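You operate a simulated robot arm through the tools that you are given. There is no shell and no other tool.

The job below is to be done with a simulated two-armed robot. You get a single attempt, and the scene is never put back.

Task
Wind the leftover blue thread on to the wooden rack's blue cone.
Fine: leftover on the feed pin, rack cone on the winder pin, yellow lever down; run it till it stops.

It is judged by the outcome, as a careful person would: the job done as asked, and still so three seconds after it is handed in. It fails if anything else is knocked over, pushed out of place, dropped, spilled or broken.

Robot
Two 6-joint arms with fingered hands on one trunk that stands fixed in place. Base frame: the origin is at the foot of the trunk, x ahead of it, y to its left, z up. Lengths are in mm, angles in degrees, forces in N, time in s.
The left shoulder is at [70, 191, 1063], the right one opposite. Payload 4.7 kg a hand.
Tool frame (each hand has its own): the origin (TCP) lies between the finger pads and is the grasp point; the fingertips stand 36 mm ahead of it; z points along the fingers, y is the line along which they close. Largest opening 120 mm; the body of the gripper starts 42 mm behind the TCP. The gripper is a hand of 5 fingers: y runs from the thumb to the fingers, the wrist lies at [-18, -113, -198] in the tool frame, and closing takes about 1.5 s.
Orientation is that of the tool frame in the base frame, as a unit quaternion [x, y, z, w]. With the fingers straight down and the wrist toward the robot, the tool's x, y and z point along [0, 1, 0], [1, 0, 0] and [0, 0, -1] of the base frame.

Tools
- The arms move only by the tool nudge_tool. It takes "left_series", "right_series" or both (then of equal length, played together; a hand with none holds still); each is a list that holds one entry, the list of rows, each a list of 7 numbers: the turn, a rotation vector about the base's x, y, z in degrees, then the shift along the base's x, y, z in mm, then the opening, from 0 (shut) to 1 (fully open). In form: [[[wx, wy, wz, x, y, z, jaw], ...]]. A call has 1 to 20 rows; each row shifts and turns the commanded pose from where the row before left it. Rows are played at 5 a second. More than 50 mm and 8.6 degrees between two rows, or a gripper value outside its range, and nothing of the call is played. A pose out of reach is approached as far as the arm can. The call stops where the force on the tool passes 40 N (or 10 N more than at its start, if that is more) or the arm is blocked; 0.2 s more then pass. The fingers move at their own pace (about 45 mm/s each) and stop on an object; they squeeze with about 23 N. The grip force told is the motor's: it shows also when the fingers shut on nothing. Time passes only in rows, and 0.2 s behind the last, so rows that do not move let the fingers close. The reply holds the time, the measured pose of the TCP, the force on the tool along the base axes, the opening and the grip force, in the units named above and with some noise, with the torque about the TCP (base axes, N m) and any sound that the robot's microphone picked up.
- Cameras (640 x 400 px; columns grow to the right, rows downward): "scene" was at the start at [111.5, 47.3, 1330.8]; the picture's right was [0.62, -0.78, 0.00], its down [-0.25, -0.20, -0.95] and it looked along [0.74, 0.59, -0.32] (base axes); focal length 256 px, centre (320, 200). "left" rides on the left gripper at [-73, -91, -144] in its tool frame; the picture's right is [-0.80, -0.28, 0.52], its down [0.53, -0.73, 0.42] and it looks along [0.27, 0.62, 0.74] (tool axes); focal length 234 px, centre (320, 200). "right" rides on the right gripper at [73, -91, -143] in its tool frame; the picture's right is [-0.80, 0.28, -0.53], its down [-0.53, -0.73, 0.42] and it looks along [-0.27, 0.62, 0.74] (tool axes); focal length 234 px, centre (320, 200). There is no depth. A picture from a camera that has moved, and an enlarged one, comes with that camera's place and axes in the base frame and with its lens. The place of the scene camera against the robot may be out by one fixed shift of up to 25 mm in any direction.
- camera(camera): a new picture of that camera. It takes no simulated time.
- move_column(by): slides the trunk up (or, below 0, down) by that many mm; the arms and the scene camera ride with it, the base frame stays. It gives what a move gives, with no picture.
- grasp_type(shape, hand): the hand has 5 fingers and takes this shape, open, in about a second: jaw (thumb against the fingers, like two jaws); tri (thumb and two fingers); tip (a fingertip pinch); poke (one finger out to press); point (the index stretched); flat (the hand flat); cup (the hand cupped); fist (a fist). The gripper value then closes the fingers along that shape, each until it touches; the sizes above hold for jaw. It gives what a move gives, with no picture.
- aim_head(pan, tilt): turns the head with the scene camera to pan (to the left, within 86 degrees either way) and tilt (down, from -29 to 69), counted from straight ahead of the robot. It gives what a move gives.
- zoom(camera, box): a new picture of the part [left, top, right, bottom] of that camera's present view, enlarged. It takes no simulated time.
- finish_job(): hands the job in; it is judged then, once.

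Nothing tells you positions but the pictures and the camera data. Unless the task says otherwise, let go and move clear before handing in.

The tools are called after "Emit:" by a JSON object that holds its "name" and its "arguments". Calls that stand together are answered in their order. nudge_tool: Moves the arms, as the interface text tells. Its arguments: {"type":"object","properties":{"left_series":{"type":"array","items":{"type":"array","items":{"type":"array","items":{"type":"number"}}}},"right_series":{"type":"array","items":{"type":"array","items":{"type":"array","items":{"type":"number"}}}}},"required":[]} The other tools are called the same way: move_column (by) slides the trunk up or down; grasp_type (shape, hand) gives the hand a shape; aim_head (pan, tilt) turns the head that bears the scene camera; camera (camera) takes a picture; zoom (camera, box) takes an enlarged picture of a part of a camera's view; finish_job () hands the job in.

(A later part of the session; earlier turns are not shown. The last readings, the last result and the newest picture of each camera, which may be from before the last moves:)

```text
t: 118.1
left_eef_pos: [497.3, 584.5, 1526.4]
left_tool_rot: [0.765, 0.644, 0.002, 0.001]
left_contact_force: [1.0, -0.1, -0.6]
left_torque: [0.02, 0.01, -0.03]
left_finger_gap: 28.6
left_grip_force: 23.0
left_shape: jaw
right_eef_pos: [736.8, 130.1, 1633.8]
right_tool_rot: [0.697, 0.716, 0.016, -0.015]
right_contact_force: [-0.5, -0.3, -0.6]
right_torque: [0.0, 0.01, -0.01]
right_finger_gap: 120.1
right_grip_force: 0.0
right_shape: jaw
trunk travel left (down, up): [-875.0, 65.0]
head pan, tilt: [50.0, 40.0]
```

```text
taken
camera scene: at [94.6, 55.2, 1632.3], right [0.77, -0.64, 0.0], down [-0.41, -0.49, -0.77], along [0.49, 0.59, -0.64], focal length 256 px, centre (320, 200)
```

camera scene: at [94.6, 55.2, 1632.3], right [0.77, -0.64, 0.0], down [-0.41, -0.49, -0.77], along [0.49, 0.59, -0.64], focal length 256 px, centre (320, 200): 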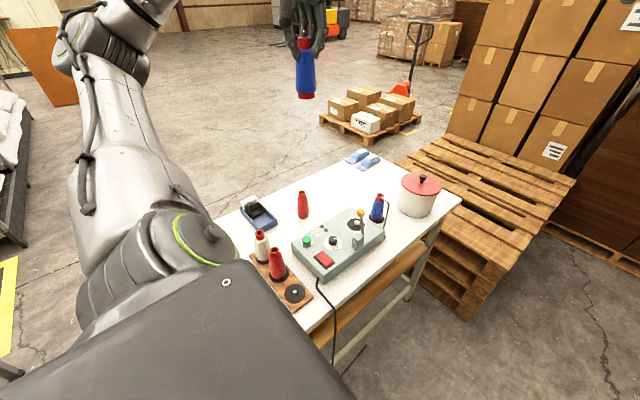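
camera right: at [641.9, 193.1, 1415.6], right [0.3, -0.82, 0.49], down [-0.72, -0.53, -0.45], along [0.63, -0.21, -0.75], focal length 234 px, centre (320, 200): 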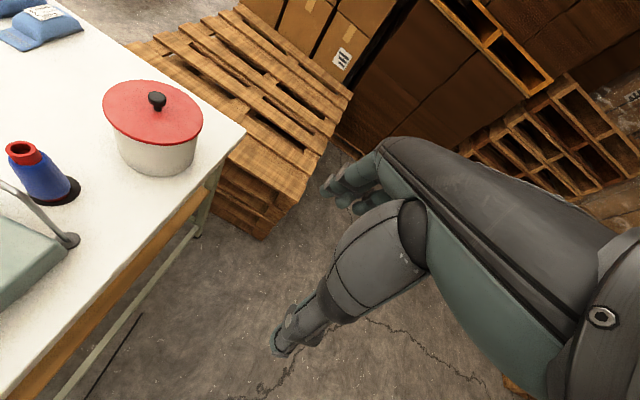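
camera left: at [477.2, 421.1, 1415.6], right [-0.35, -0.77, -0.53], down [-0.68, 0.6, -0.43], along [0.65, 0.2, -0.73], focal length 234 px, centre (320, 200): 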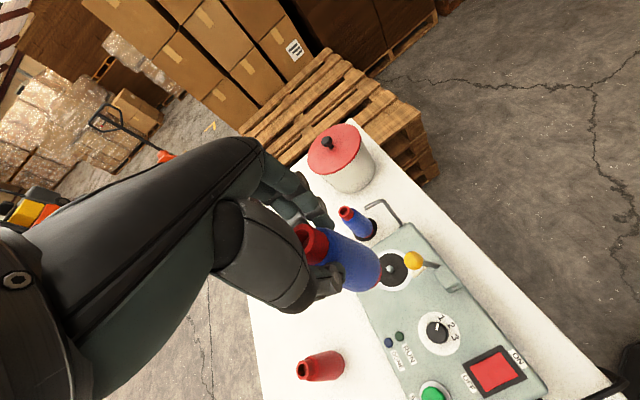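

Emit:
{"name": "nudge_tool", "arguments": {"left_series": [[[0, 0, 2, 20, 12, -8, 0], [0, 0, 2, 20, 12, -8, 0], [0, 0, 2, 20, 12, -8, 0], [0, 0, 2, 20, 12, -16, 0], [0, 0, 2, 20, 8, -20, 0], [0, 0, 0, 20, 0, -25, 0], [0, 0, 0, 20, 0, -25, 0]]]}}

Emit:
{"name": "camera", "arguments": {"camera": "scene"}}

```text
t: 119.7
left_eef_pos: [634.0, 638.0, 1418.8]
left_tool_rot: [0.707, 0.707, 0.002, 0.001]
left_contact_force: [0.0, -0.2, -0.3]
left_torque: [-0.02, 0.02, 0.0]
left_finger_gap: 28.6
left_grip_force: 22.9
left_shape: jaw
right_eef_pos: [736.7, 129.8, 1634.2]
right_tool_rot: [0.697, 0.717, 0.017, -0.015]
right_contact_force: [0.8, -0.6, 0.4]
right_torque: [0.02, 0.03, -0.01]
right_finger_gap: 120.0
right_grip_force: 0.0
right_shape: jaw
trunk travel left (down, up): [-875.0, 65.0]
head pan, tilt: [50.0, 40.0]
```

```text
taken
camera scene: at [94.6, 54.7, 1632.4], right [0.77, -0.64, 0.0], down [-0.41, -0.49, -0.77], along [0.49, 0.59, -0.64], focal length 256 px, centre (320, 200)
```

scene: 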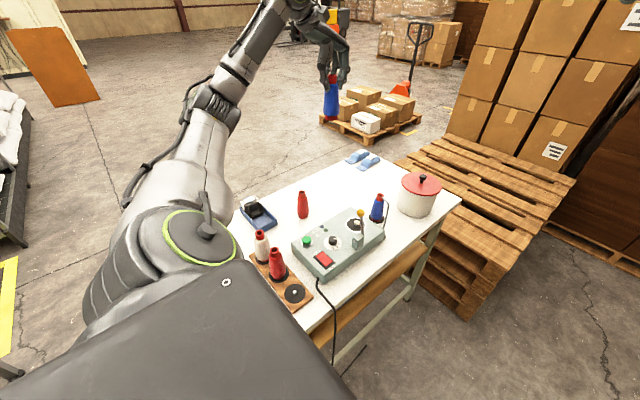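

No limits flagged. I'll lower in this posture beside the machine, then slide in over the winder pin.

Emit:
{"name": "nudge_tool", "arguments": {"left_series": [[[0, 0, 0, 1, 1, -35, 0], [0, 0, 0, 1, 1, -35, 0], [0, 0, 0, 1, 1, -35, 0], [0, 0, 0, 1, 1, -35, 0], [0, 0, 0, 1, 1, -35, 0], [0, 0, 0, 1, 1, -35, 0], [0, 0, 0, 0, 0, -35, 0], [0, 0, 0, 0, 0, 0, 0]]]}}

Emit:
{"name": "camera", "arguments": {"camera": "scene"}}

Emit:
{"name": "camera", "arguments": {"camera": "left"}}

```text
t: 121.5
left_eef_pos: [639.3, 644.4, 1169.5]
left_tool_rot: [0.706, 0.708, 0.003, 0.001]
left_contact_force: [-0.1, 0.5, -0.2]
left_torque: [0.0, 0.04, -0.01]
left_finger_gap: 28.6
left_grip_force: 22.8
left_shape: jaw
right_eef_pos: [735.3, 129.9, 1635.3]
right_tool_rot: [0.697, 0.717, 0.017, -0.015]
right_contact_force: [-0.7, -0.6, -0.1]
right_torque: [-0.01, 0.03, -0.01]
right_finger_gap: 119.9
right_grip_force: 0.1
right_shape: jaw
trunk travel left (down, up): [-875.0, 65.0]
head pan, tilt: [50.0, 40.0]
```

```text
taken
camera scene: at [93.2, 54.6, 1632.5], right [0.77, -0.64, 0.0], down [-0.41, -0.49, -0.77], along [0.49, 0.59, -0.64], focal length 256 px, centre (320, 200)
```

scene: 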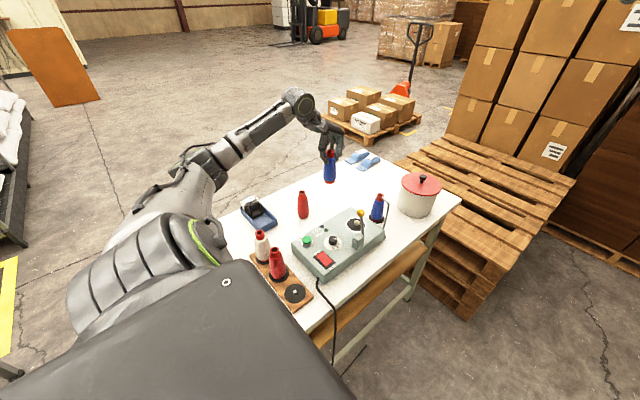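

```text
taken
camera left: at [547.8, 571.5, 1313.4], right [-0.28, -0.8, -0.53], down [-0.73, 0.53, -0.43], along [0.62, 0.27, -0.73], focal length 234 px, centre (320, 200)
```

left: 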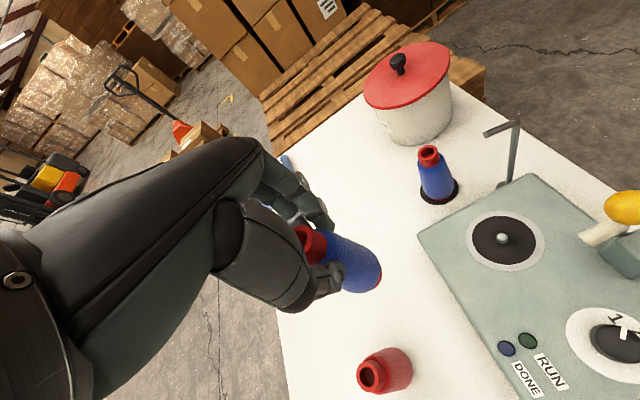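

Emit:
{"name": "move_column", "arguments": {"by": 60}}

Emit:
{"name": "nudge_tool", "arguments": {"left_series": [[[0, 0, 0, 0, 0, -35, 0], [0, 0, 0, 0, 0, -35, 0], [0, 0, 0, 0, 0, -30, 0], [0, 0, -3, 0, -20, 0, 0], [0, 0, -3, 0, -20, 0, 0], [0, 0, -3, 0, -20, 0, 0], [0, 0, -3, 0, -20, 0, 0], [0, 0, -3, 0, -20, 0, 0], [0, 0, 0, 0, 0, 0, 0]]]}}

Emit:
{"name": "camera", "arguments": {"camera": "left"}}

Emit:
{"name": "camera", "arguments": {"camera": "scene"}}

```text
t: 122.5
left_eef_pos: [640.6, 645.8, 1230.0]
left_tool_rot: [0.707, 0.708, 0.001, 0.001]
left_contact_force: [0.0, -0.4, -0.7]
left_torque: [-0.01, 0.0, 0.01]
left_finger_gap: 28.9
left_grip_force: 23.1
left_shape: jaw
right_eef_pos: [736.0, 130.0, 1694.3]
right_tool_rot: [0.697, 0.717, 0.017, -0.016]
right_contact_force: [-0.1, 0.0, 0.1]
right_torque: [-0.02, 0.03, 0.0]
right_finger_gap: 119.7
right_grip_force: 0.1
right_shape: jaw
trunk travel left (down, up): [-935.0, 5.0]
head pan, tilt: [50.0, 40.0]
```

```text
t: 124.5
left_eef_pos: [636.7, 544.2, 1130.7]
left_tool_rot: [0.794, 0.608, 0.002, 0.002]
left_contact_force: [1.0, -0.9, -1.1]
left_torque: [-0.01, 0.02, -0.02]
left_finger_gap: 28.6
left_grip_force: 23.0
left_shape: jaw
right_eef_pos: [735.1, 129.7, 1695.6]
right_tool_rot: [0.697, 0.717, 0.017, -0.015]
right_contact_force: [0.5, -0.3, 0.3]
right_torque: [0.02, -0.01, 0.01]
right_finger_gap: 120.2
right_grip_force: 0.1
right_shape: jaw
trunk travel left (down, up): [-935.0, 5.0]
head pan, tilt: [50.0, 40.0]
```

```text
taken
camera left: at [529.3, 498.3, 1273.4], right [-0.48, -0.7, -0.53], down [-0.57, 0.7, -0.43], along [0.67, 0.1, -0.73], focal length 234 px, centre (320, 200)
```

left: 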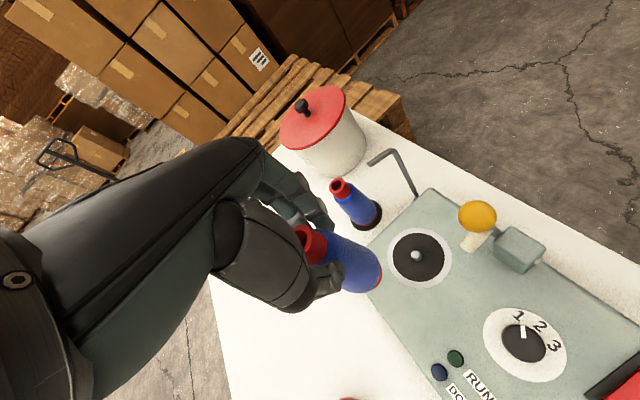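

```text
taken
camera scene: at [93.4, 55.1, 1692.4], right [0.77, -0.64, 0.0], down [-0.41, -0.49, -0.77], along [0.49, 0.59, -0.64], focal length 256 px, centre (320, 200)
```

scene: 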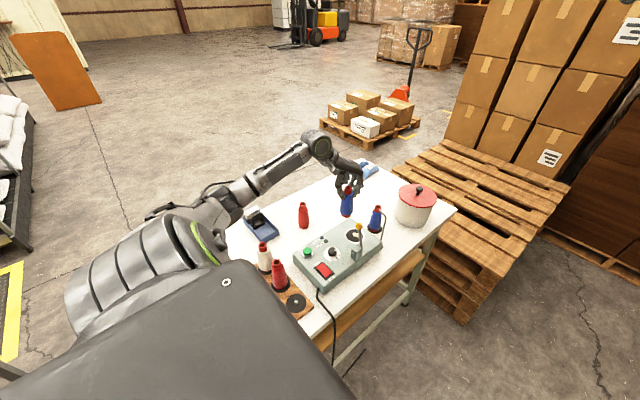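

Very good. Now I'll measure the winder pin precisely from this view.

Emit:
{"name": "zoom", "arguments": {"camera": "left", "box": [368, 220, 464, 280]}}

```text
6.67 times, centred on (416, 250) of left
camera zoom: at [529.3, 498.3, 1273.4], right [-0.48, -0.7, -0.53], down [-0.57, 0.7, -0.43], along [0.67, 0.1, -0.73], focal length 1561 px, centre (-320, -133)
```

zoom: 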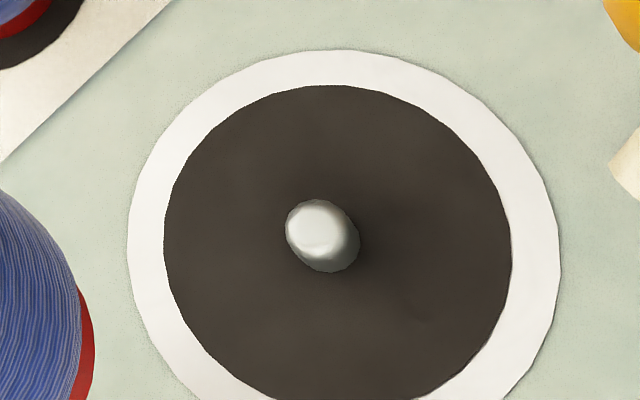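

Emit:
{"name": "nudge_tool", "arguments": {"left_series": [[[0, 0, 0, -1.5, -18, 0, 0], [0, 0, 0, -1.5, -18, 0, 0], [0, 0, 0, -1, -18, 0, 0], [0, 0, 0, 0, 0, 0, 0], [0, 0, 0, 0, 0, 0, 0]]]}}

Emit:
{"name": "camera", "arguments": {"camera": "left"}}

Emit:
{"name": "zoom", "arguments": {"camera": "left", "box": [280, 200, 440, 320]}}

Emit:
{"name": "zoom", "arguments": {"camera": "scene", "box": [300, 150, 420, 280]}}

```text
t: 125.7
left_eef_pos: [635.4, 490.6, 1127.7]
left_tool_rot: [0.794, 0.608, 0.002, 0.003]
left_contact_force: [-1.0, -0.3, -1.1]
left_torque: [0.03, 0.03, -0.01]
left_finger_gap: 28.8
left_grip_force: 23.1
left_shape: jaw
right_eef_pos: [735.6, 130.6, 1694.7]
right_tool_rot: [0.697, 0.717, 0.017, -0.015]
right_contact_force: [-0.5, 0.1, -0.7]
right_torque: [0.01, 0.0, -0.03]
right_finger_gap: 119.9
right_grip_force: 0.1
right_shape: jaw
trunk travel left (down, up): [-935.0, 5.0]
head pan, tilt: [50.0, 40.0]
```

```text
taken
camera left: at [527.8, 443.5, 1271.9], right [-0.48, -0.7, -0.53], down [-0.57, 0.7, -0.43], along [0.67, 0.1, -0.73], focal length 234 px, centre (320, 200)
```

left: 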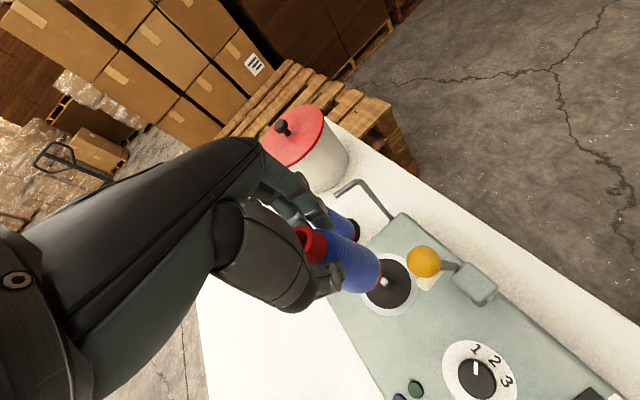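

```text
3.33 times, centred on (360, 260) of left
camera zoom: at [527.8, 443.5, 1271.9], right [-0.48, -0.7, -0.53], down [-0.57, 0.7, -0.43], along [0.67, 0.1, -0.73], focal length 781 px, centre (187, 0)
```

zoom: 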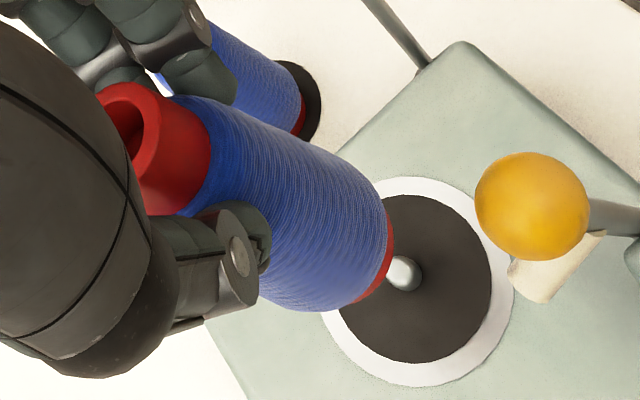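

```text
3.08 times, centred on (360, 215) of scene
camera zoom: at [93.4, 54.8, 1692.5], right [0.77, -0.64, 0.0], down [-0.41, -0.49, -0.77], along [0.49, 0.59, -0.64], focal length 786 px, centre (197, 154)
```

zoom: 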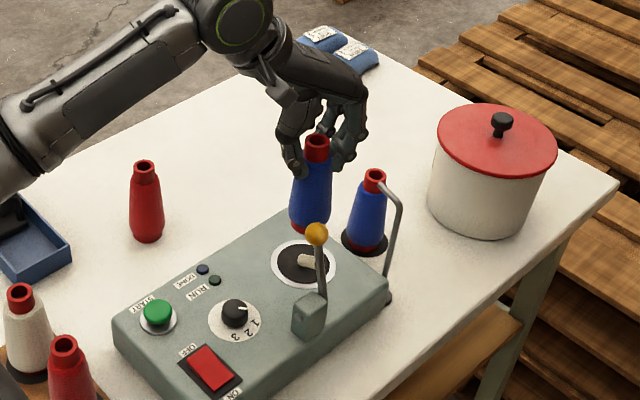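

The pin is at about (632, 491). I'll correct by a few millimetres and lower towards it.

Emit:
{"name": "nudge_tool", "arguments": {"left_series": [[[0, 0, 0, -3, 1, -15, 0], [0, 0, 0, 0, 0, -15, 0], [0, 0, 0, 0, 0, -12, 0], [0, 0, 0, 0, 0, 0, 0], [0, 0, 0, 0, 0, 0, 0]]]}}

Emit:
{"name": "zoom", "arguments": {"camera": "left", "box": [280, 200, 440, 320]}}

Emit:
{"name": "zoom", "arguments": {"camera": "scene", "box": [320, 170, 400, 250]}}

```text
t: 126.9
left_eef_pos: [633.3, 491.4, 1085.6]
left_tool_rot: [0.793, 0.609, 0.002, 0.002]
left_contact_force: [0.2, -0.4, -0.5]
left_torque: [0.0, 0.02, 0.0]
left_finger_gap: 28.4
left_grip_force: 22.9
left_shape: jaw
right_eef_pos: [735.0, 129.6, 1695.9]
right_tool_rot: [0.697, 0.717, 0.017, -0.015]
right_contact_force: [-0.3, 0.2, 0.9]
right_torque: [-0.03, -0.02, 0.0]
right_finger_gap: 119.7
right_grip_force: 0.0
right_shape: jaw
trunk travel left (down, up): [-935.0, 5.0]
head pan, tilt: [50.0, 40.0]
```

```text
3.33 times, centred on (360, 260) of left
camera zoom: at [525.6, 444.3, 1230.0], right [-0.48, -0.7, -0.53], down [-0.57, 0.7, -0.43], along [0.67, 0.1, -0.73], focal length 781 px, centre (187, 0)
```

zoom: 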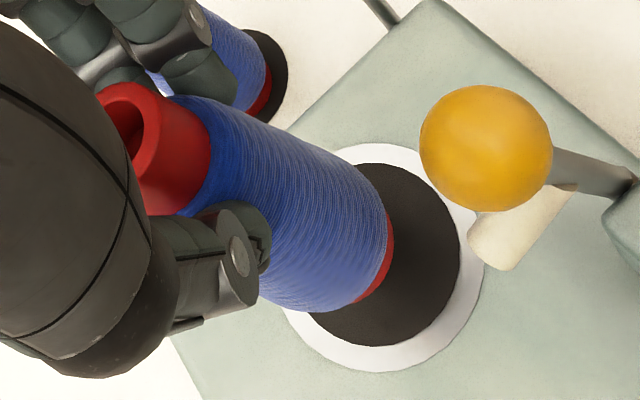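

```text
5.00 times, centred on (360, 210) of scene
camera zoom: at [93.2, 54.8, 1692.5], right [0.77, -0.64, 0.0], down [-0.41, -0.49, -0.77], along [0.49, 0.59, -0.64], focal length 1278 px, centre (120, 150)
```

zoom: 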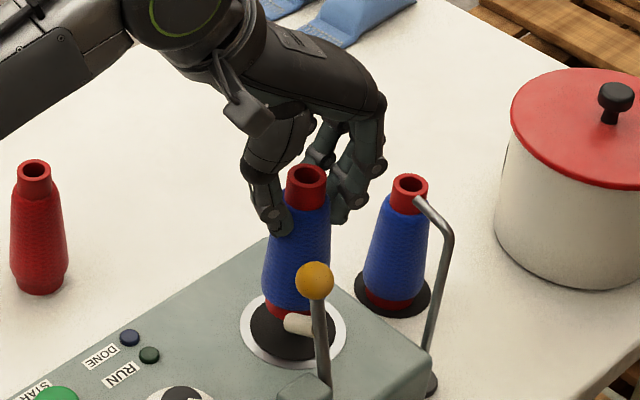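

Emit:
{"name": "nudge_tool", "arguments": {"left_series": [[[0, 0, 0, -1, 0.8, -8, 0], [0, 0, 0, 0, 0, -8, 0], [0, 0, 0, 0, 0, -6, 0], [0, 0, 0, 0, 0, 0, 0]]]}}

Emit:
{"name": "zoom", "arguments": {"camera": "left", "box": [280, 200, 440, 320]}}

Emit:
{"name": "zoom", "arguments": {"camera": "scene", "box": [340, 190, 390, 240]}}

```text
t: 127.9
left_eef_pos: [633.1, 493.8, 1065.2]
left_tool_rot: [0.793, 0.609, 0.001, 0.002]
left_contact_force: [0.3, 0.3, -0.5]
left_torque: [0.01, -0.01, 0.02]
left_finger_gap: 28.7
left_grip_force: 23.3
left_shape: jaw
right_eef_pos: [735.1, 130.0, 1694.8]
right_tool_rot: [0.697, 0.716, 0.016, -0.015]
right_contact_force: [0.5, 0.5, -0.1]
right_torque: [-0.01, 0.02, 0.01]
right_finger_gap: 120.0
right_grip_force: 0.2
right_shape: jaw
trunk travel left (down, up): [-935.0, 5.0]
head pan, tilt: [50.0, 40.0]
```

```text
3.33 times, centred on (360, 260) of left
camera zoom: at [525.1, 446.1, 1208.5], right [-0.48, -0.7, -0.53], down [-0.57, 0.7, -0.43], along [0.67, 0.1, -0.73], focal length 781 px, centre (187, 0)
```

zoom: 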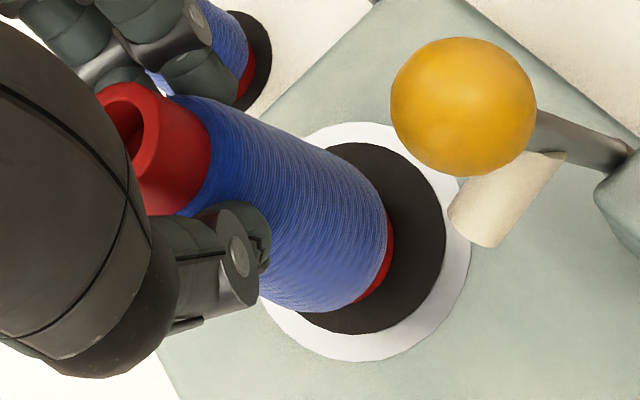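

```text
8.00 times, centred on (365, 215) of scene
camera zoom: at [93.2, 54.7, 1692.5], right [0.77, -0.64, 0.0], down [-0.41, -0.49, -0.77], along [0.49, 0.59, -0.64], focal length 2044 px, centre (-40, 80)
```

zoom: 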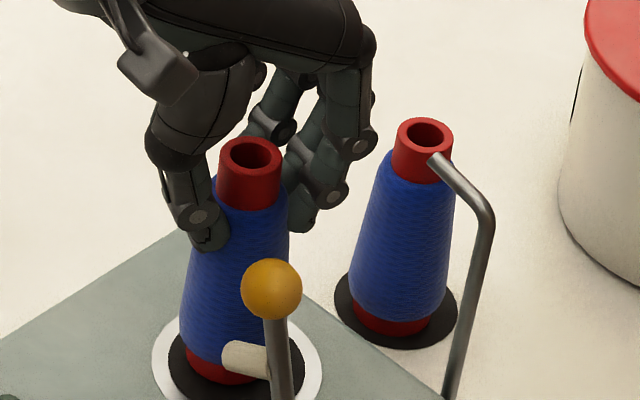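

Emit:
{"name": "nudge_tool", "arguments": {"left_series": [[[0, 0, 0, 0, -0.5, -4, 0], [0, 0, 0, 0, 0, -4, 0], [0, 0, 0, 0, 0, 0, 0]]]}}

Emit:
{"name": "nudge_tool", "arguments": {"left_series": [[[0, 0, 0, 0, 0, -2, 0], [0, 0, 0, 0, 0, -2, 0], [0, 0, 0, 0, 0, 0, 0]]]}}

Emit:
{"name": "zoom", "arguments": {"camera": "left", "box": [280, 200, 440, 320]}}

```text
t: 128.7
left_eef_pos: [631.9, 489.0, 1059.3]
left_tool_rot: [0.794, 0.608, 0.003, 0.002]
left_contact_force: [-3.0, -2.2, 12.8]
left_torque: [0.0, 0.05, 0.0]
left_finger_gap: 29.5
left_grip_force: 22.8
left_shape: jaw
right_eef_pos: [733.0, 129.0, 1695.0]
right_tool_rot: [0.697, 0.717, 0.017, -0.015]
right_contact_force: [0.3, 0.8, 0.5]
right_torque: [0.01, 0.01, -0.04]
right_finger_gap: 120.2
right_grip_force: 0.1
right_shape: jaw
trunk travel left (down, up): [-935.0, 5.0]
head pan, tilt: [50.0, 40.0]
```

```text
t: 129.5
left_eef_pos: [629.8, 490.6, 1058.2]
left_tool_rot: [0.794, 0.607, 0.006, 0.003]
left_contact_force: [1.1, -1.7, 28.7]
left_torque: [-0.04, -0.21, 0.0]
left_finger_gap: 30.2
left_grip_force: 22.8
left_shape: jaw
right_eef_pos: [731.8, 126.1, 1697.4]
right_tool_rot: [0.697, 0.717, 0.018, -0.015]
right_contact_force: [0.4, -0.2, -0.1]
right_torque: [-0.02, -0.02, 0.01]
right_finger_gap: 119.6
right_grip_force: 0.0
right_shape: jaw
trunk travel left (down, up): [-935.0, 5.0]
head pan, tilt: [50.0, 40.0]
```

```text
3.33 times, centred on (360, 260) of left
camera zoom: at [521.9, 442.4, 1201.1], right [-0.47, -0.7, -0.53], down [-0.56, 0.71, -0.43], along [0.68, 0.1, -0.73], focal length 781 px, centre (187, 0)
```

zoom: 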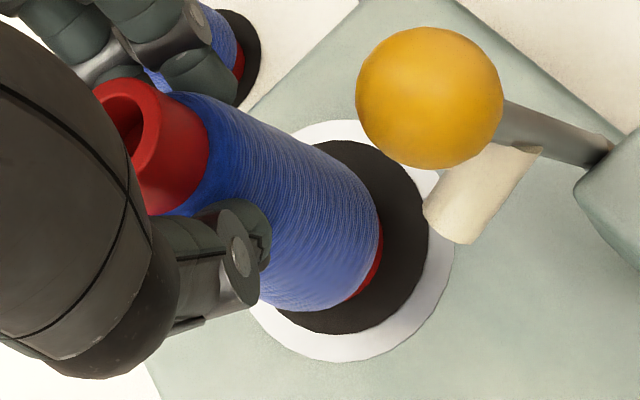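

Contact came about 13 mm too early, and the cone base margin shows it is resting on the pin top rather than over it. I'll back up and realign.

Emit:
{"name": "nudge_tool", "arguments": {"left_series": [[[0, 0, 0, 0, 0, 5, 0], [0, 0, 0, 0, 0, 5, 0], [0, 0, 0, 0, 0, 5, 0], [0, 0, 0, 0, 0, 0, 0], [0, 0, 0, 0, 0, 0, 0]]]}}

Emit:
{"name": "zoom", "arguments": {"camera": "left", "box": [280, 200, 440, 320]}}

Emit:
{"name": "zoom", "arguments": {"camera": "scene", "box": [340, 190, 390, 240]}}

Emit:
{"name": "camera", "arguments": {"camera": "right"}}

```text
t: 130.7
left_eef_pos: [631.6, 490.7, 1069.1]
left_tool_rot: [0.793, 0.609, 0.001, 0.001]
left_contact_force: [0.4, 0.0, -0.9]
left_torque: [0.01, -0.01, -0.01]
left_finger_gap: 29.5
left_grip_force: 22.8
left_shape: jaw
right_eef_pos: [735.8, 130.2, 1694.2]
right_tool_rot: [0.697, 0.717, 0.018, -0.014]
right_contact_force: [0.5, -0.2, 0.6]
right_torque: [0.04, 0.03, 0.0]
right_finger_gap: 120.1
right_grip_force: 0.1
right_shape: jaw
trunk travel left (down, up): [-935.0, 5.0]
head pan, tilt: [50.0, 40.0]
```

```text
3.33 times, centred on (360, 260) of left
camera zoom: at [524.3, 444.5, 1212.6], right [-0.48, -0.7, -0.53], down [-0.57, 0.7, -0.43], along [0.67, 0.1, -0.74], focal length 781 px, centre (187, 0)
```

zoom: 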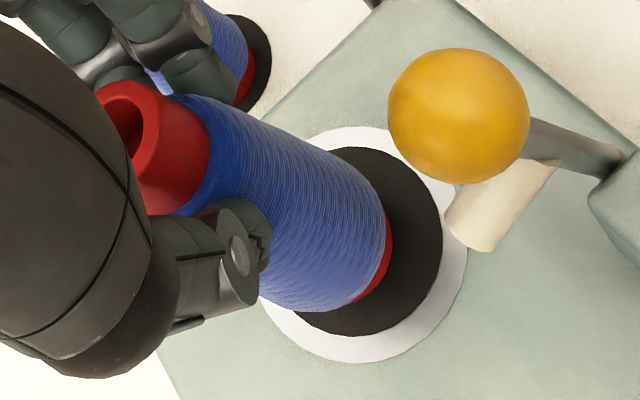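

```text
8.00 times, centred on (365, 215) of scene
camera zoom: at [93.6, 55.0, 1692.4], right [0.77, -0.64, 0.0], down [-0.41, -0.49, -0.77], along [0.49, 0.59, -0.64], focal length 2044 px, centre (-40, 80)
```

zoom: 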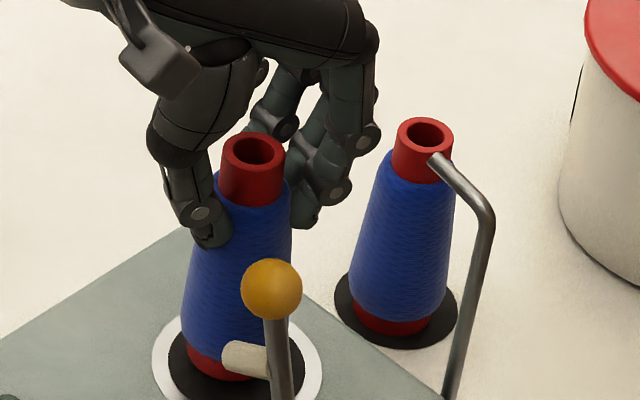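

```text
taken
camera right: at [642.7, 193.7, 1840.1], right [0.3, -0.82, 0.49], down [-0.72, -0.53, -0.45], along [0.63, -0.21, -0.75], focal length 234 px, centre (320, 200)
```

right: 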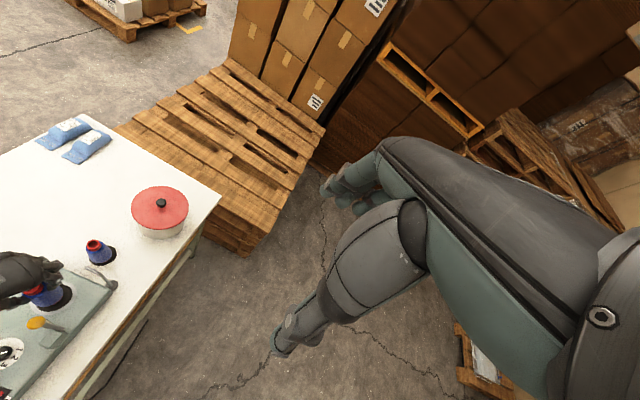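

Emit:
{"name": "zoom", "arguments": {"camera": "scene", "box": [335, 218, 371, 248]}}

Emit:
{"name": "zoom", "arguments": {"camera": "scene", "box": [358, 204, 394, 234]}}

Emit:
{"name": "zoom", "arguments": {"camera": "right", "box": [10, 230, 130, 330]}}

Emit:
{"name": "zoom", "arguments": {"camera": "left", "box": [330, 220, 410, 280]}}

```text
13.33 times, centred on (353, 233) of scene
camera zoom: at [93.6, 55.0, 1692.4], right [0.77, -0.64, 0.0], down [-0.41, -0.49, -0.77], along [0.49, 0.59, -0.64], focal length 3408 px, centre (-120, -240)
```

zoom: 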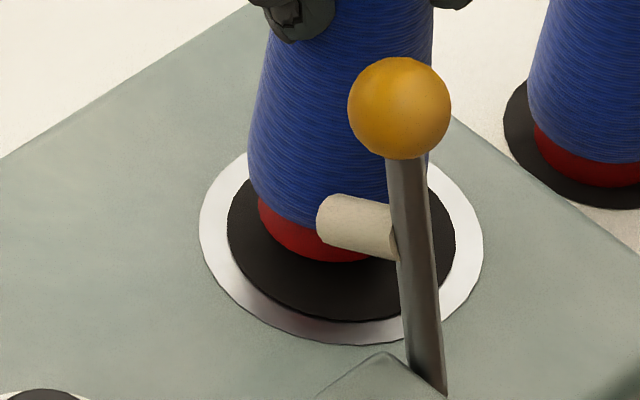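

```text
13.33 times, centred on (376, 219) of scene
camera zoom: at [93.6, 55.0, 1692.4], right [0.77, -0.64, 0.0], down [-0.41, -0.49, -0.77], along [0.49, 0.59, -0.64], focal length 3408 px, centre (-427, -53)
```

zoom: 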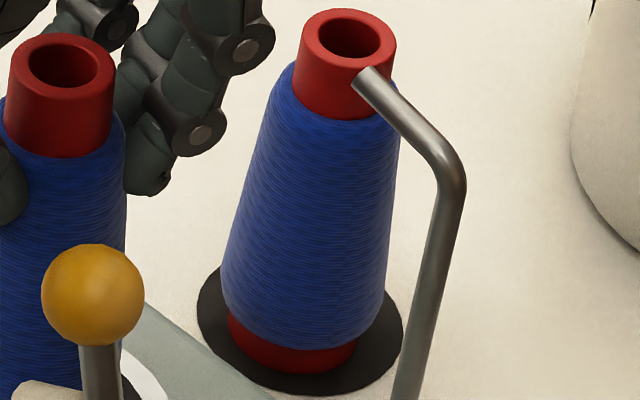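

```text
4.00 times, centred on (70, 280) of right
camera zoom: at [642.7, 193.7, 1840.1], right [0.3, -0.82, 0.49], down [-0.72, -0.53, -0.45], along [0.63, -0.21, -0.75], focal length 937 px, centre (1320, -120)
```

zoom: 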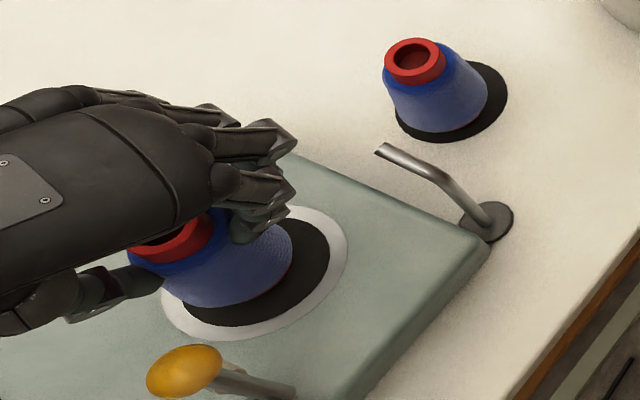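

```text
6.67 times, centred on (370, 250) of left
camera zoom: at [524.3, 444.5, 1212.6], right [-0.48, -0.7, -0.53], down [-0.57, 0.7, -0.43], along [0.67, 0.1, -0.74], focal length 1561 px, centre (-13, -133)
```

zoom: 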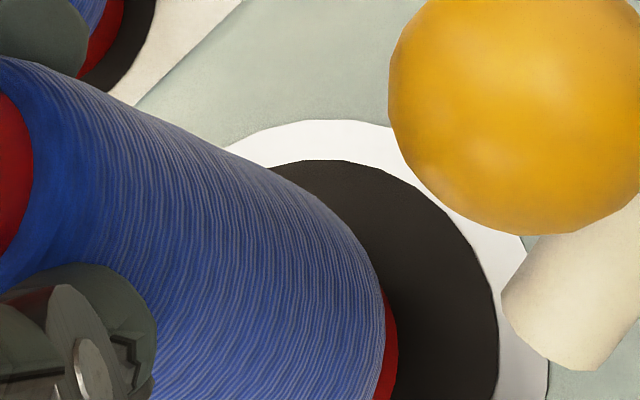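

Emit:
{"name": "nudge_tool", "arguments": {"left_series": [[[0, 0, 0, 0, 0, -4, 0], [0, 0, 0, 0, 0, -4, 0], [0, 0, 0, 0, 0, -1.5, 0], [0, 0, 0, 0, 0, 0, 0]]]}}

Emit:
{"name": "zoom", "arguments": {"camera": "scene", "box": [335, 218, 371, 248]}}

Emit:
{"name": "zoom", "arguments": {"camera": "right", "box": [25, 260, 89, 310]}}

Emit:
{"name": "zoom", "arguments": {"camera": "left", "box": [330, 220, 410, 280]}}

```text
t: 131.7
left_eef_pos: [630.8, 490.6, 1060.8]
left_tool_rot: [0.794, 0.609, 0.002, 0.001]
left_contact_force: [-0.3, -1.3, 3.6]
left_torque: [0.02, -0.04, -0.01]
left_finger_gap: 29.5
left_grip_force: 23.3
left_shape: jaw
right_eef_pos: [735.2, 128.6, 1695.6]
right_tool_rot: [0.697, 0.716, 0.017, -0.015]
right_contact_force: [0.6, -0.1, 0.2]
right_torque: [0.01, 0.0, -0.02]
right_finger_gap: 120.1
right_grip_force: 0.1
right_shape: jaw
trunk travel left (down, up): [-935.0, 5.0]
head pan, tilt: [50.0, 40.0]
```

```text
13.33 times, centred on (353, 233) of scene
camera zoom: at [92.9, 54.1, 1692.6], right [0.77, -0.64, 0.0], down [-0.41, -0.49, -0.77], along [0.49, 0.59, -0.64], focal length 3408 px, centre (-120, -240)
```

zoom: 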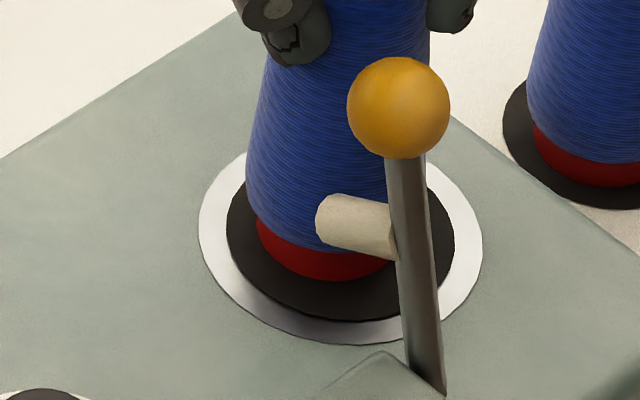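

```text
8.00 times, centred on (57, 285) of right
camera zoom: at [641.9, 192.7, 1840.6], right [0.3, -0.82, 0.49], down [-0.72, -0.53, -0.45], along [0.63, -0.21, -0.75], focal length 1873 px, centre (2424, -480)
```

zoom: 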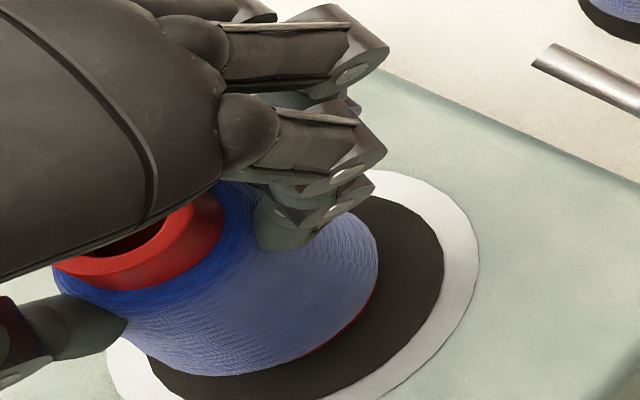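

```text
6.67 times, centred on (370, 250) of left
camera zoom: at [523.7, 444.1, 1203.8], right [-0.48, -0.7, -0.53], down [-0.57, 0.7, -0.43], along [0.67, 0.1, -0.73], focal length 1561 px, centre (-13, -133)
```

zoom: 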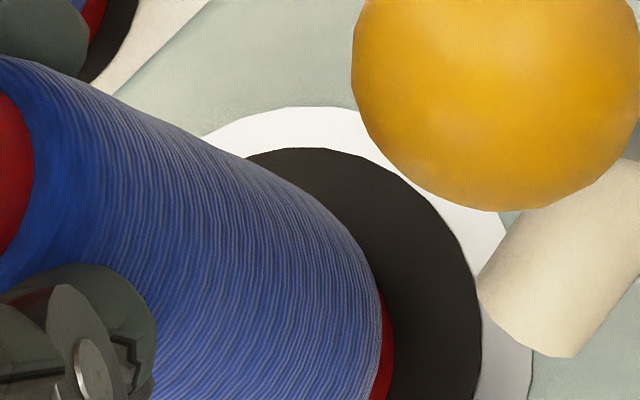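

I can't tell from the pictures whether the pin is inside the bore. I'll lift 3 mm off contact and nudge sideways gently: a pin inside will push back.

Emit:
{"name": "nudge_tool", "arguments": {"left_series": [[[0, 0, 0, 0, 0, 3, 0], [0, 0, 0, 2, 0, 0, 0], [0, 0, 0, 2, 0, 0, 0], [0, 0, 0, 0, 0, 0, 0]]]}}

Emit:
{"name": "nudge_tool", "arguments": {"left_series": [[[0, 0, 0, 2, 0, 0, 0], [0, 0, 0, 2, 0, 0, 0], [0, 0, 0, 0, 0, 0, 0]]]}}

```text
t: 132.7
left_eef_pos: [636.4, 491.5, 1063.3]
left_tool_rot: [0.794, 0.609, 0.002, 0.002]
left_contact_force: [0.0, 0.5, -0.6]
left_torque: [0.01, 0.01, 0.03]
left_finger_gap: 29.6
left_grip_force: 22.9
left_shape: jaw
right_eef_pos: [736.0, 130.9, 1695.5]
right_tool_rot: [0.697, 0.717, 0.018, -0.014]
right_contact_force: [0.4, 0.1, 0.7]
right_torque: [0.01, 0.0, 0.02]
right_finger_gap: 120.1
right_grip_force: 0.0
right_shape: jaw
trunk travel left (down, up): [-935.0, 5.0]
head pan, tilt: [50.0, 40.0]
```

```text
t: 133.5
left_eef_pos: [638.8, 491.6, 1062.9]
left_tool_rot: [0.794, 0.608, 0.002, 0.002]
left_contact_force: [-0.2, -0.1, -0.6]
left_torque: [-0.03, 0.09, 0.0]
left_finger_gap: 29.3
left_grip_force: 22.8
left_shape: jaw
right_eef_pos: [735.1, 130.0, 1695.9]
right_tool_rot: [0.697, 0.717, 0.017, -0.015]
right_contact_force: [0.6, 0.0, -0.8]
right_torque: [0.01, -0.02, 0.02]
right_finger_gap: 119.9
right_grip_force: 0.0
right_shape: jaw
trunk travel left (down, up): [-935.0, 5.0]
head pan, tilt: [50.0, 40.0]
```

No side resistance, so the pin was not inside. My pictures fit the cone sitting about 6–8 mm towards −x in the grip, which this nudge has now corrected. I'll look and lower again.

Emit:
{"name": "nudge_tool", "arguments": {"left_series": [[[0, 0, 0, 0, 2, 0, 0], [0, 0, 0, 0, 0, -2.5, 0], [0, 0, 0, 0, 0, -2, 0], [0, 0, 0, 0, 0, 0, 0]]]}}

Emit:
{"name": "nudge_tool", "arguments": {"left_series": [[[0, 0, 0, 0, 0, -2, 0], [0, 0, 0, 0, 0, 0, 0]]]}}

Emit:
{"name": "zoom", "arguments": {"camera": "scene", "box": [335, 218, 371, 248]}}

Emit:
{"name": "zoom", "arguments": {"camera": "left", "box": [330, 220, 410, 280]}}

```text
t: 134.5
left_eef_pos: [639.9, 493.1, 1062.4]
left_tool_rot: [0.793, 0.609, 0.003, 0.002]
left_contact_force: [-1.8, -2.7, 11.0]
left_torque: [-0.05, 0.14, -0.03]
left_finger_gap: 29.4
left_grip_force: 23.0
left_shape: jaw
right_eef_pos: [732.7, 128.4, 1695.6]
right_tool_rot: [0.697, 0.717, 0.016, -0.015]
right_contact_force: [0.8, 0.8, 0.3]
right_torque: [0.02, 0.0, -0.03]
right_finger_gap: 120.0
right_grip_force: 0.0
right_shape: jaw
trunk travel left (down, up): [-935.0, 5.0]
head pan, tilt: [50.0, 40.0]
```

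```text
t: 135.1
left_eef_pos: [638.8, 492.3, 1059.3]
left_tool_rot: [0.794, 0.608, 0.004, 0.002]
left_contact_force: [-1.0, -3.4, 17.7]
left_torque: [-0.12, 0.0, -0.07]
left_finger_gap: 29.9
left_grip_force: 23.1
left_shape: jaw
right_eef_pos: [731.8, 126.2, 1696.4]
right_tool_rot: [0.697, 0.716, 0.018, -0.015]
right_contact_force: [0.5, 0.2, -0.5]
right_torque: [0.0, -0.02, 0.03]
right_finger_gap: 119.9
right_grip_force: 0.0
right_shape: jaw
trunk travel left (down, up): [-935.0, 5.0]
head pan, tilt: [50.0, 40.0]
```

```text
13.33 times, centred on (353, 233) of scene
camera zoom: at [90.5, 51.8, 1692.9], right [0.77, -0.64, 0.0], down [-0.41, -0.49, -0.77], along [0.49, 0.59, -0.64], focal length 3408 px, centre (-120, -240)
```

zoom: 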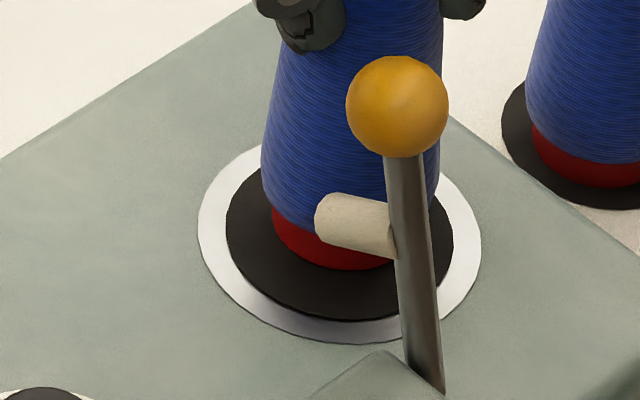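

```text
6.67 times, centred on (370, 250) of left
camera zoom: at [530.0, 445.2, 1203.0], right [-0.47, -0.7, -0.53], down [-0.57, 0.7, -0.43], along [0.67, 0.1, -0.73], focal length 1561 px, centre (-13, -133)
```

zoom: 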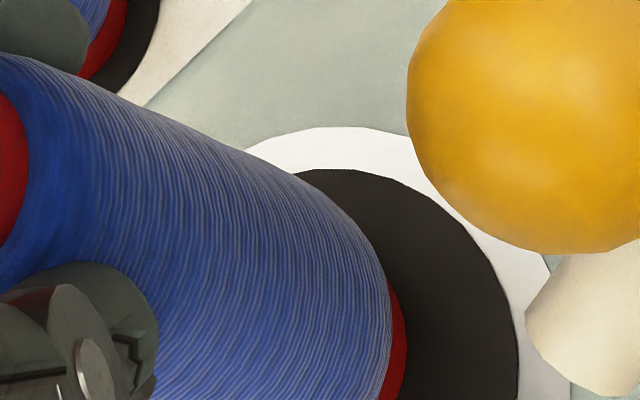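

Still resting on the pin top. I'll lift clear and measure exactly where the cone's axis lies in the hand, from its rim and base in the left camera.

Emit:
{"name": "nudge_tool", "arguments": {"left_series": [[[0, 0, 0, 0, 0, 5, 0], [0, 0, 0, 0, 0, 8, 0], [0, 0, 0, 0, 0, 8, 0], [0, 0, 0, 0, 0, 8, 0], [0, 0, 0, 0, 0, 0, 0], [0, 0, 0, 0, 0, 0, 0]]]}}

Emit:
{"name": "zoom", "arguments": {"camera": "left", "box": [275, 210, 339, 250]}}

Emit:
{"name": "zoom", "arguments": {"camera": "left", "box": [325, 230, 405, 300]}}

Emit:
{"name": "zoom", "arguments": {"camera": "scene", "box": [335, 178, 371, 208]}}

Emit:
{"name": "zoom", "arguments": {"camera": "scene", "box": [335, 214, 371, 244]}}

```text
t: 136.5
left_eef_pos: [639.7, 493.8, 1085.2]
left_tool_rot: [0.793, 0.609, 0.003, 0.002]
left_contact_force: [-0.1, 0.5, -0.8]
left_torque: [0.0, 0.04, -0.01]
left_finger_gap: 29.4
left_grip_force: 23.5
left_shape: jaw
right_eef_pos: [735.0, 128.8, 1694.9]
right_tool_rot: [0.697, 0.717, 0.016, -0.015]
right_contact_force: [-0.8, -0.4, -0.5]
right_torque: [-0.01, 0.03, 0.02]
right_finger_gap: 120.1
right_grip_force: 0.0
right_shape: jaw
trunk travel left (down, up): [-935.0, 5.0]
head pan, tilt: [50.0, 40.0]
```

```text
10.00 times, centred on (307, 230) of left
camera zoom: at [532.2, 447.1, 1229.2], right [-0.48, -0.7, -0.53], down [-0.57, 0.7, -0.43], along [0.67, 0.1, -0.73], focal length 2342 px, centre (450, -100)
```

zoom: 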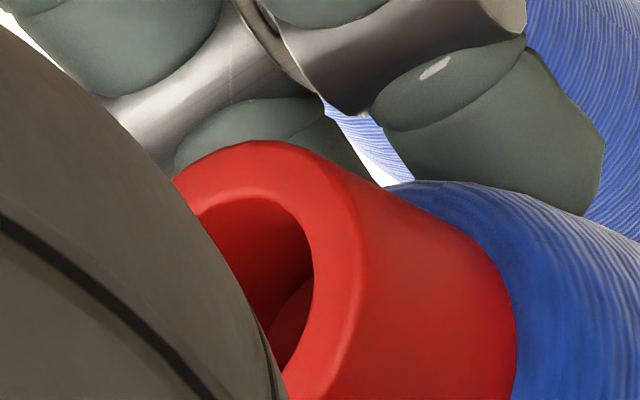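

```text
5.71 times, centred on (365, 265) of left
camera zoom: at [532.2, 447.1, 1229.2], right [-0.48, -0.7, -0.53], down [-0.57, 0.7, -0.43], along [0.67, 0.1, -0.73], focal length 1338 px, centre (63, -171)
```

zoom: 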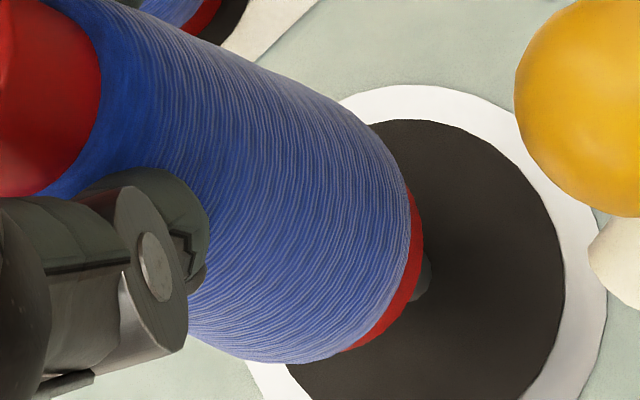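

```text
13.33 times, centred on (353, 193) of scene
camera zoom: at [92.9, 54.4, 1692.5], right [0.77, -0.64, 0.0], down [-0.41, -0.49, -0.77], along [0.49, 0.59, -0.64], focal length 3408 px, centre (-120, 293)
```

zoom: 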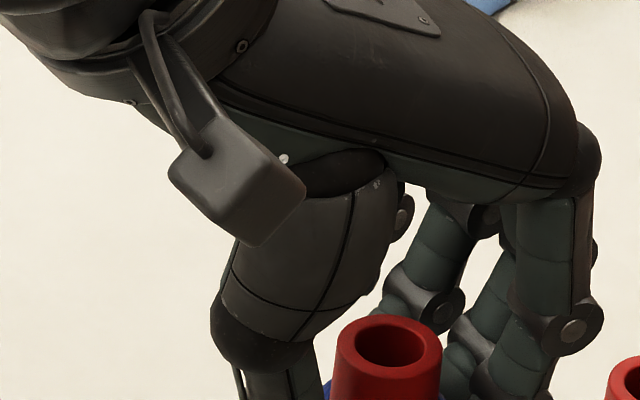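

```text
13.33 times, centred on (353, 229) of scene
camera zoom: at [92.9, 54.4, 1692.5], right [0.77, -0.64, 0.0], down [-0.41, -0.49, -0.77], along [0.49, 0.59, -0.64], focal length 3408 px, centre (-120, -187)
```

zoom: 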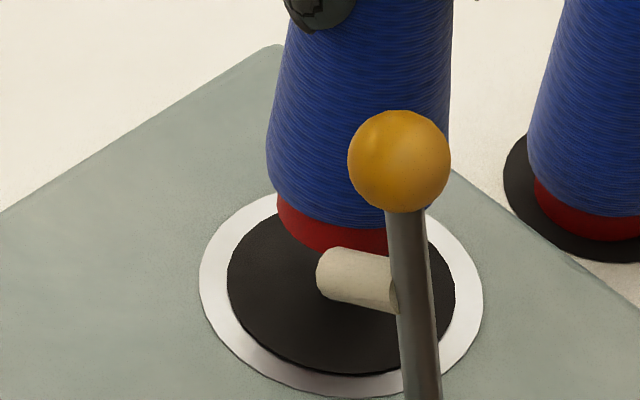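

The measurements show the cone sits about 5 mm towards the thumb in the grip, so the hand target is about (636.6, 490). I'll shift by (−3, −4) and check.

Emit:
{"name": "nudge_tool", "arguments": {"left_series": [[[0, 0, 0, -1.5, -2, 0, 0], [0, 0, 0, -1.6, -1.8, 0, 0], [0, 0, 0, 0, 0, 0, 0], [0, 0, 0, 0, 0, 0, 0]]]}}

Emit:
{"name": "zoom", "arguments": {"camera": "left", "box": [325, 230, 405, 300]}}

Emit:
{"name": "zoom", "arguments": {"camera": "left", "box": [330, 240, 450, 330]}}

```text
t: 137.5
left_eef_pos: [637.4, 489.4, 1085.3]
left_tool_rot: [0.793, 0.609, 0.001, 0.003]
left_contact_force: [0.5, 0.1, -0.2]
left_torque: [-0.02, -0.02, 0.01]
left_finger_gap: 29.6
left_grip_force: 22.7
left_shape: jaw
right_eef_pos: [735.6, 130.3, 1696.0]
right_tool_rot: [0.697, 0.716, 0.017, -0.015]
right_contact_force: [0.2, -0.6, 0.8]
right_torque: [0.03, -0.01, -0.01]
right_finger_gap: 119.8
right_grip_force: 0.1
right_shape: jaw
trunk travel left (down, up): [-935.0, 5.0]
head pan, tilt: [50.0, 40.0]
```

```text
5.71 times, centred on (365, 265) of left
camera zoom: at [529.6, 443.1, 1228.9], right [-0.48, -0.7, -0.53], down [-0.57, 0.7, -0.43], along [0.67, 0.1, -0.73], focal length 1338 px, centre (63, -171)
```

zoom: 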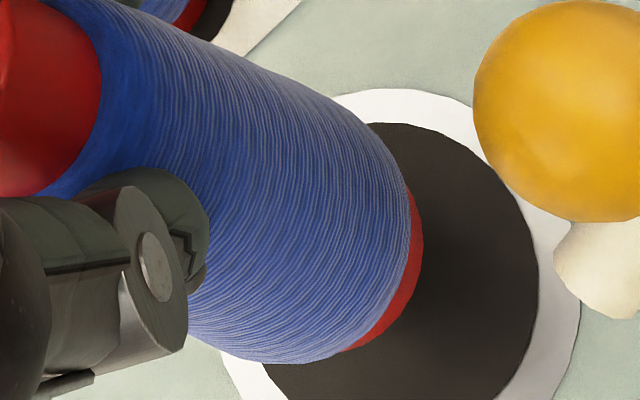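

```text
4.44 times, centred on (390, 285) of left
camera zoom: at [529.6, 443.1, 1228.9], right [-0.48, -0.7, -0.53], down [-0.57, 0.7, -0.43], along [0.67, 0.1, -0.73], focal length 1041 px, centre (9, -178)
```

zoom: 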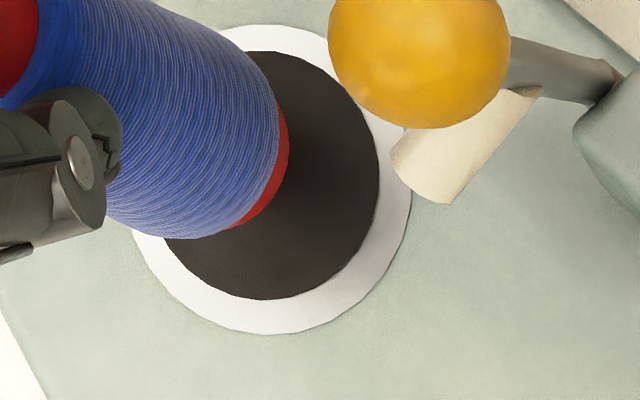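

Now the disc centre lies where the cone's axis will land, within about 1 mm. Lowering again in small steps.

Emit:
{"name": "nudge_tool", "arguments": {"left_series": [[[0, 0, 0, -0.4, 0.4, -8, 0], [0, 0, 0, 0, 0, -8, 0], [0, 0, 0, 0, 0, -4, 0], [0, 0, 0, 0, 0, 0, 0]]]}}

Emit:
{"name": "nudge_tool", "arguments": {"left_series": [[[0, 0, 0, 0, 0, -3, 0], [0, 0, 0, 0, 0, -2, 0], [0, 0, 0, 0, 0, 0, 0]]]}}

Emit:
{"name": "nudge_tool", "arguments": {"left_series": [[[0, 0, 0, 0, 0, -2, 0], [0, 0, 0, 0, 0, 0, 0]]]}}

```text
t: 138.5
left_eef_pos: [635.1, 491.1, 1065.4]
left_tool_rot: [0.793, 0.609, 0.001, 0.002]
left_contact_force: [0.1, -0.6, -1.1]
left_torque: [0.01, -0.02, 0.01]
left_finger_gap: 29.5
left_grip_force: 23.2
left_shape: jaw
right_eef_pos: [735.7, 129.7, 1694.5]
right_tool_rot: [0.697, 0.716, 0.017, -0.016]
right_contact_force: [0.3, -0.9, -0.2]
right_torque: [0.0, -0.03, 0.03]
right_finger_gap: 119.9
right_grip_force: 0.1
right_shape: jaw
trunk travel left (down, up): [-935.0, 5.0]
head pan, tilt: [50.0, 40.0]
```

```text
t: 139.3
left_eef_pos: [635.4, 489.0, 1061.3]
left_tool_rot: [0.793, 0.609, 0.003, 0.002]
left_contact_force: [-0.8, -0.9, 6.9]
left_torque: [0.02, -0.02, -0.02]
left_finger_gap: 29.4
left_grip_force: 23.1
left_shape: jaw
right_eef_pos: [733.1, 129.2, 1695.4]
right_tool_rot: [0.697, 0.717, 0.017, -0.015]
right_contact_force: [0.2, -0.5, -0.5]
right_torque: [0.0, 0.03, 0.0]
right_finger_gap: 119.8
right_grip_force: 0.1
right_shape: jaw
trunk travel left (down, up): [-935.0, 5.0]
head pan, tilt: [50.0, 40.0]
```

```text
t: 139.9
left_eef_pos: [635.8, 488.7, 1059.7]
left_tool_rot: [0.794, 0.608, 0.002, 0.001]
left_contact_force: [-2.8, -1.6, 12.6]
left_torque: [-0.02, 0.04, 0.01]
left_finger_gap: 29.9
left_grip_force: 23.1
left_shape: jaw
right_eef_pos: [733.2, 126.2, 1696.3]
right_tool_rot: [0.697, 0.717, 0.018, -0.016]
right_contact_force: [0.0, 0.1, 0.2]
right_torque: [0.01, 0.0, -0.03]
right_finger_gap: 120.0
right_grip_force: 0.1
right_shape: jaw
trunk travel left (down, up): [-935.0, 5.0]
head pan, tilt: [50.0, 40.0]
```

Still stopping at the same height. I'll take views from all three cameras at this contact to get the remaining offset from independent directions.

Emit:
{"name": "zoom", "arguments": {"camera": "right", "box": [25, 255, 89, 305]}}

Emit:
{"name": "zoom", "arguments": {"camera": "right", "box": [75, 225, 123, 265]}}

Emit:
{"name": "zoom", "arguments": {"camera": "left", "box": [320, 230, 440, 320]}}

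Emit:
{"name": "zoom", "arguments": {"camera": "scene", "box": [335, 214, 371, 244]}}

```text
8.00 times, centred on (57, 280) of right
camera zoom: at [639.9, 191.3, 1841.6], right [0.3, -0.82, 0.49], down [-0.72, -0.53, -0.45], along [0.63, -0.21, -0.75], focal length 1873 px, centre (2424, -440)
```

zoom: 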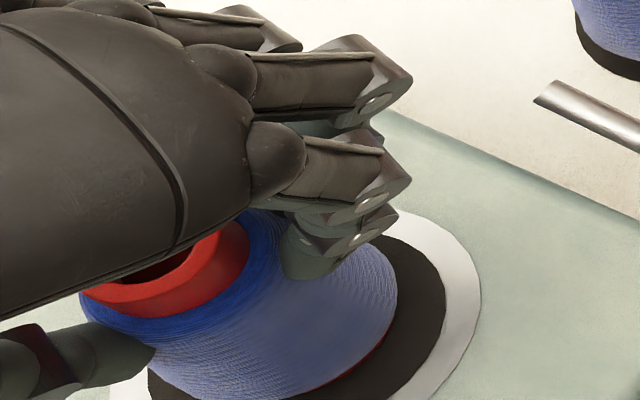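

```text
10.00 times, centred on (99, 245) of right
camera zoom: at [639.9, 191.3, 1841.6], right [0.3, -0.82, 0.49], down [-0.72, -0.53, -0.45], along [0.63, -0.21, -0.75], focal length 2342 px, centre (2530, -250)
```

zoom: 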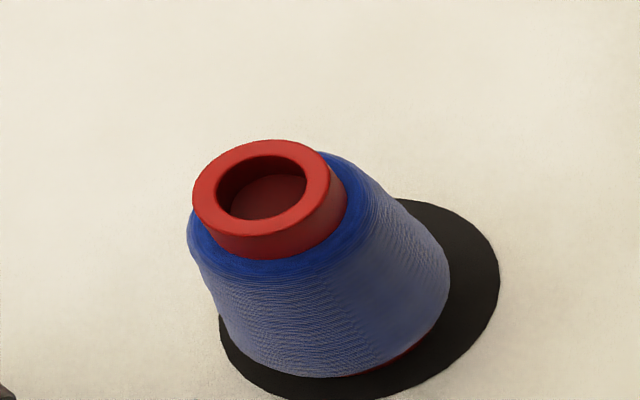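

```text
4.44 times, centred on (380, 275) of left
camera zoom: at [527.0, 441.5, 1203.0], right [-0.47, -0.7, -0.53], down [-0.57, 0.7, -0.43], along [0.67, 0.1, -0.73], focal length 1041 px, centre (53, -133)
```

zoom: 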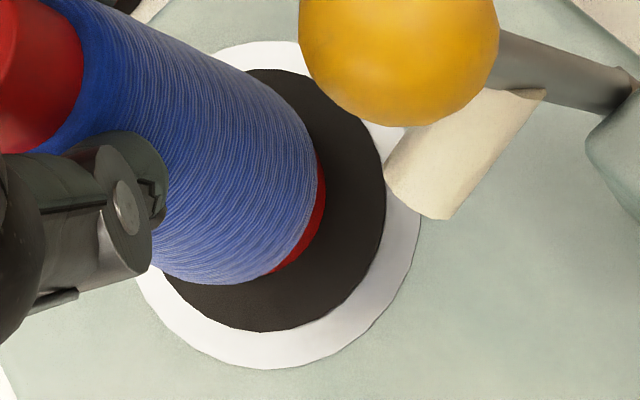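

```text
13.33 times, centred on (353, 229) of scene
camera zoom: at [91.0, 52.8, 1692.8], right [0.77, -0.64, 0.0], down [-0.41, -0.49, -0.77], along [0.49, 0.59, -0.64], focal length 3408 px, centre (-120, -187)
```

zoom: 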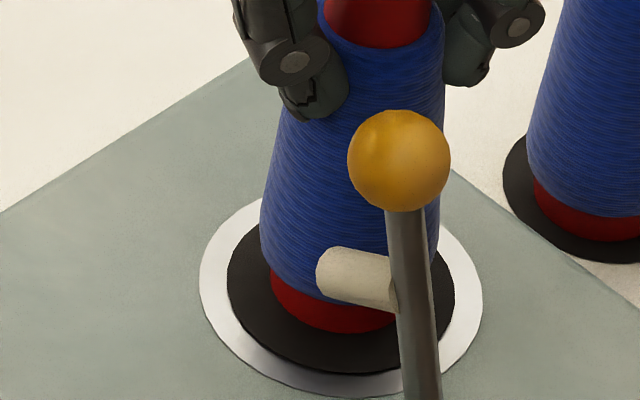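

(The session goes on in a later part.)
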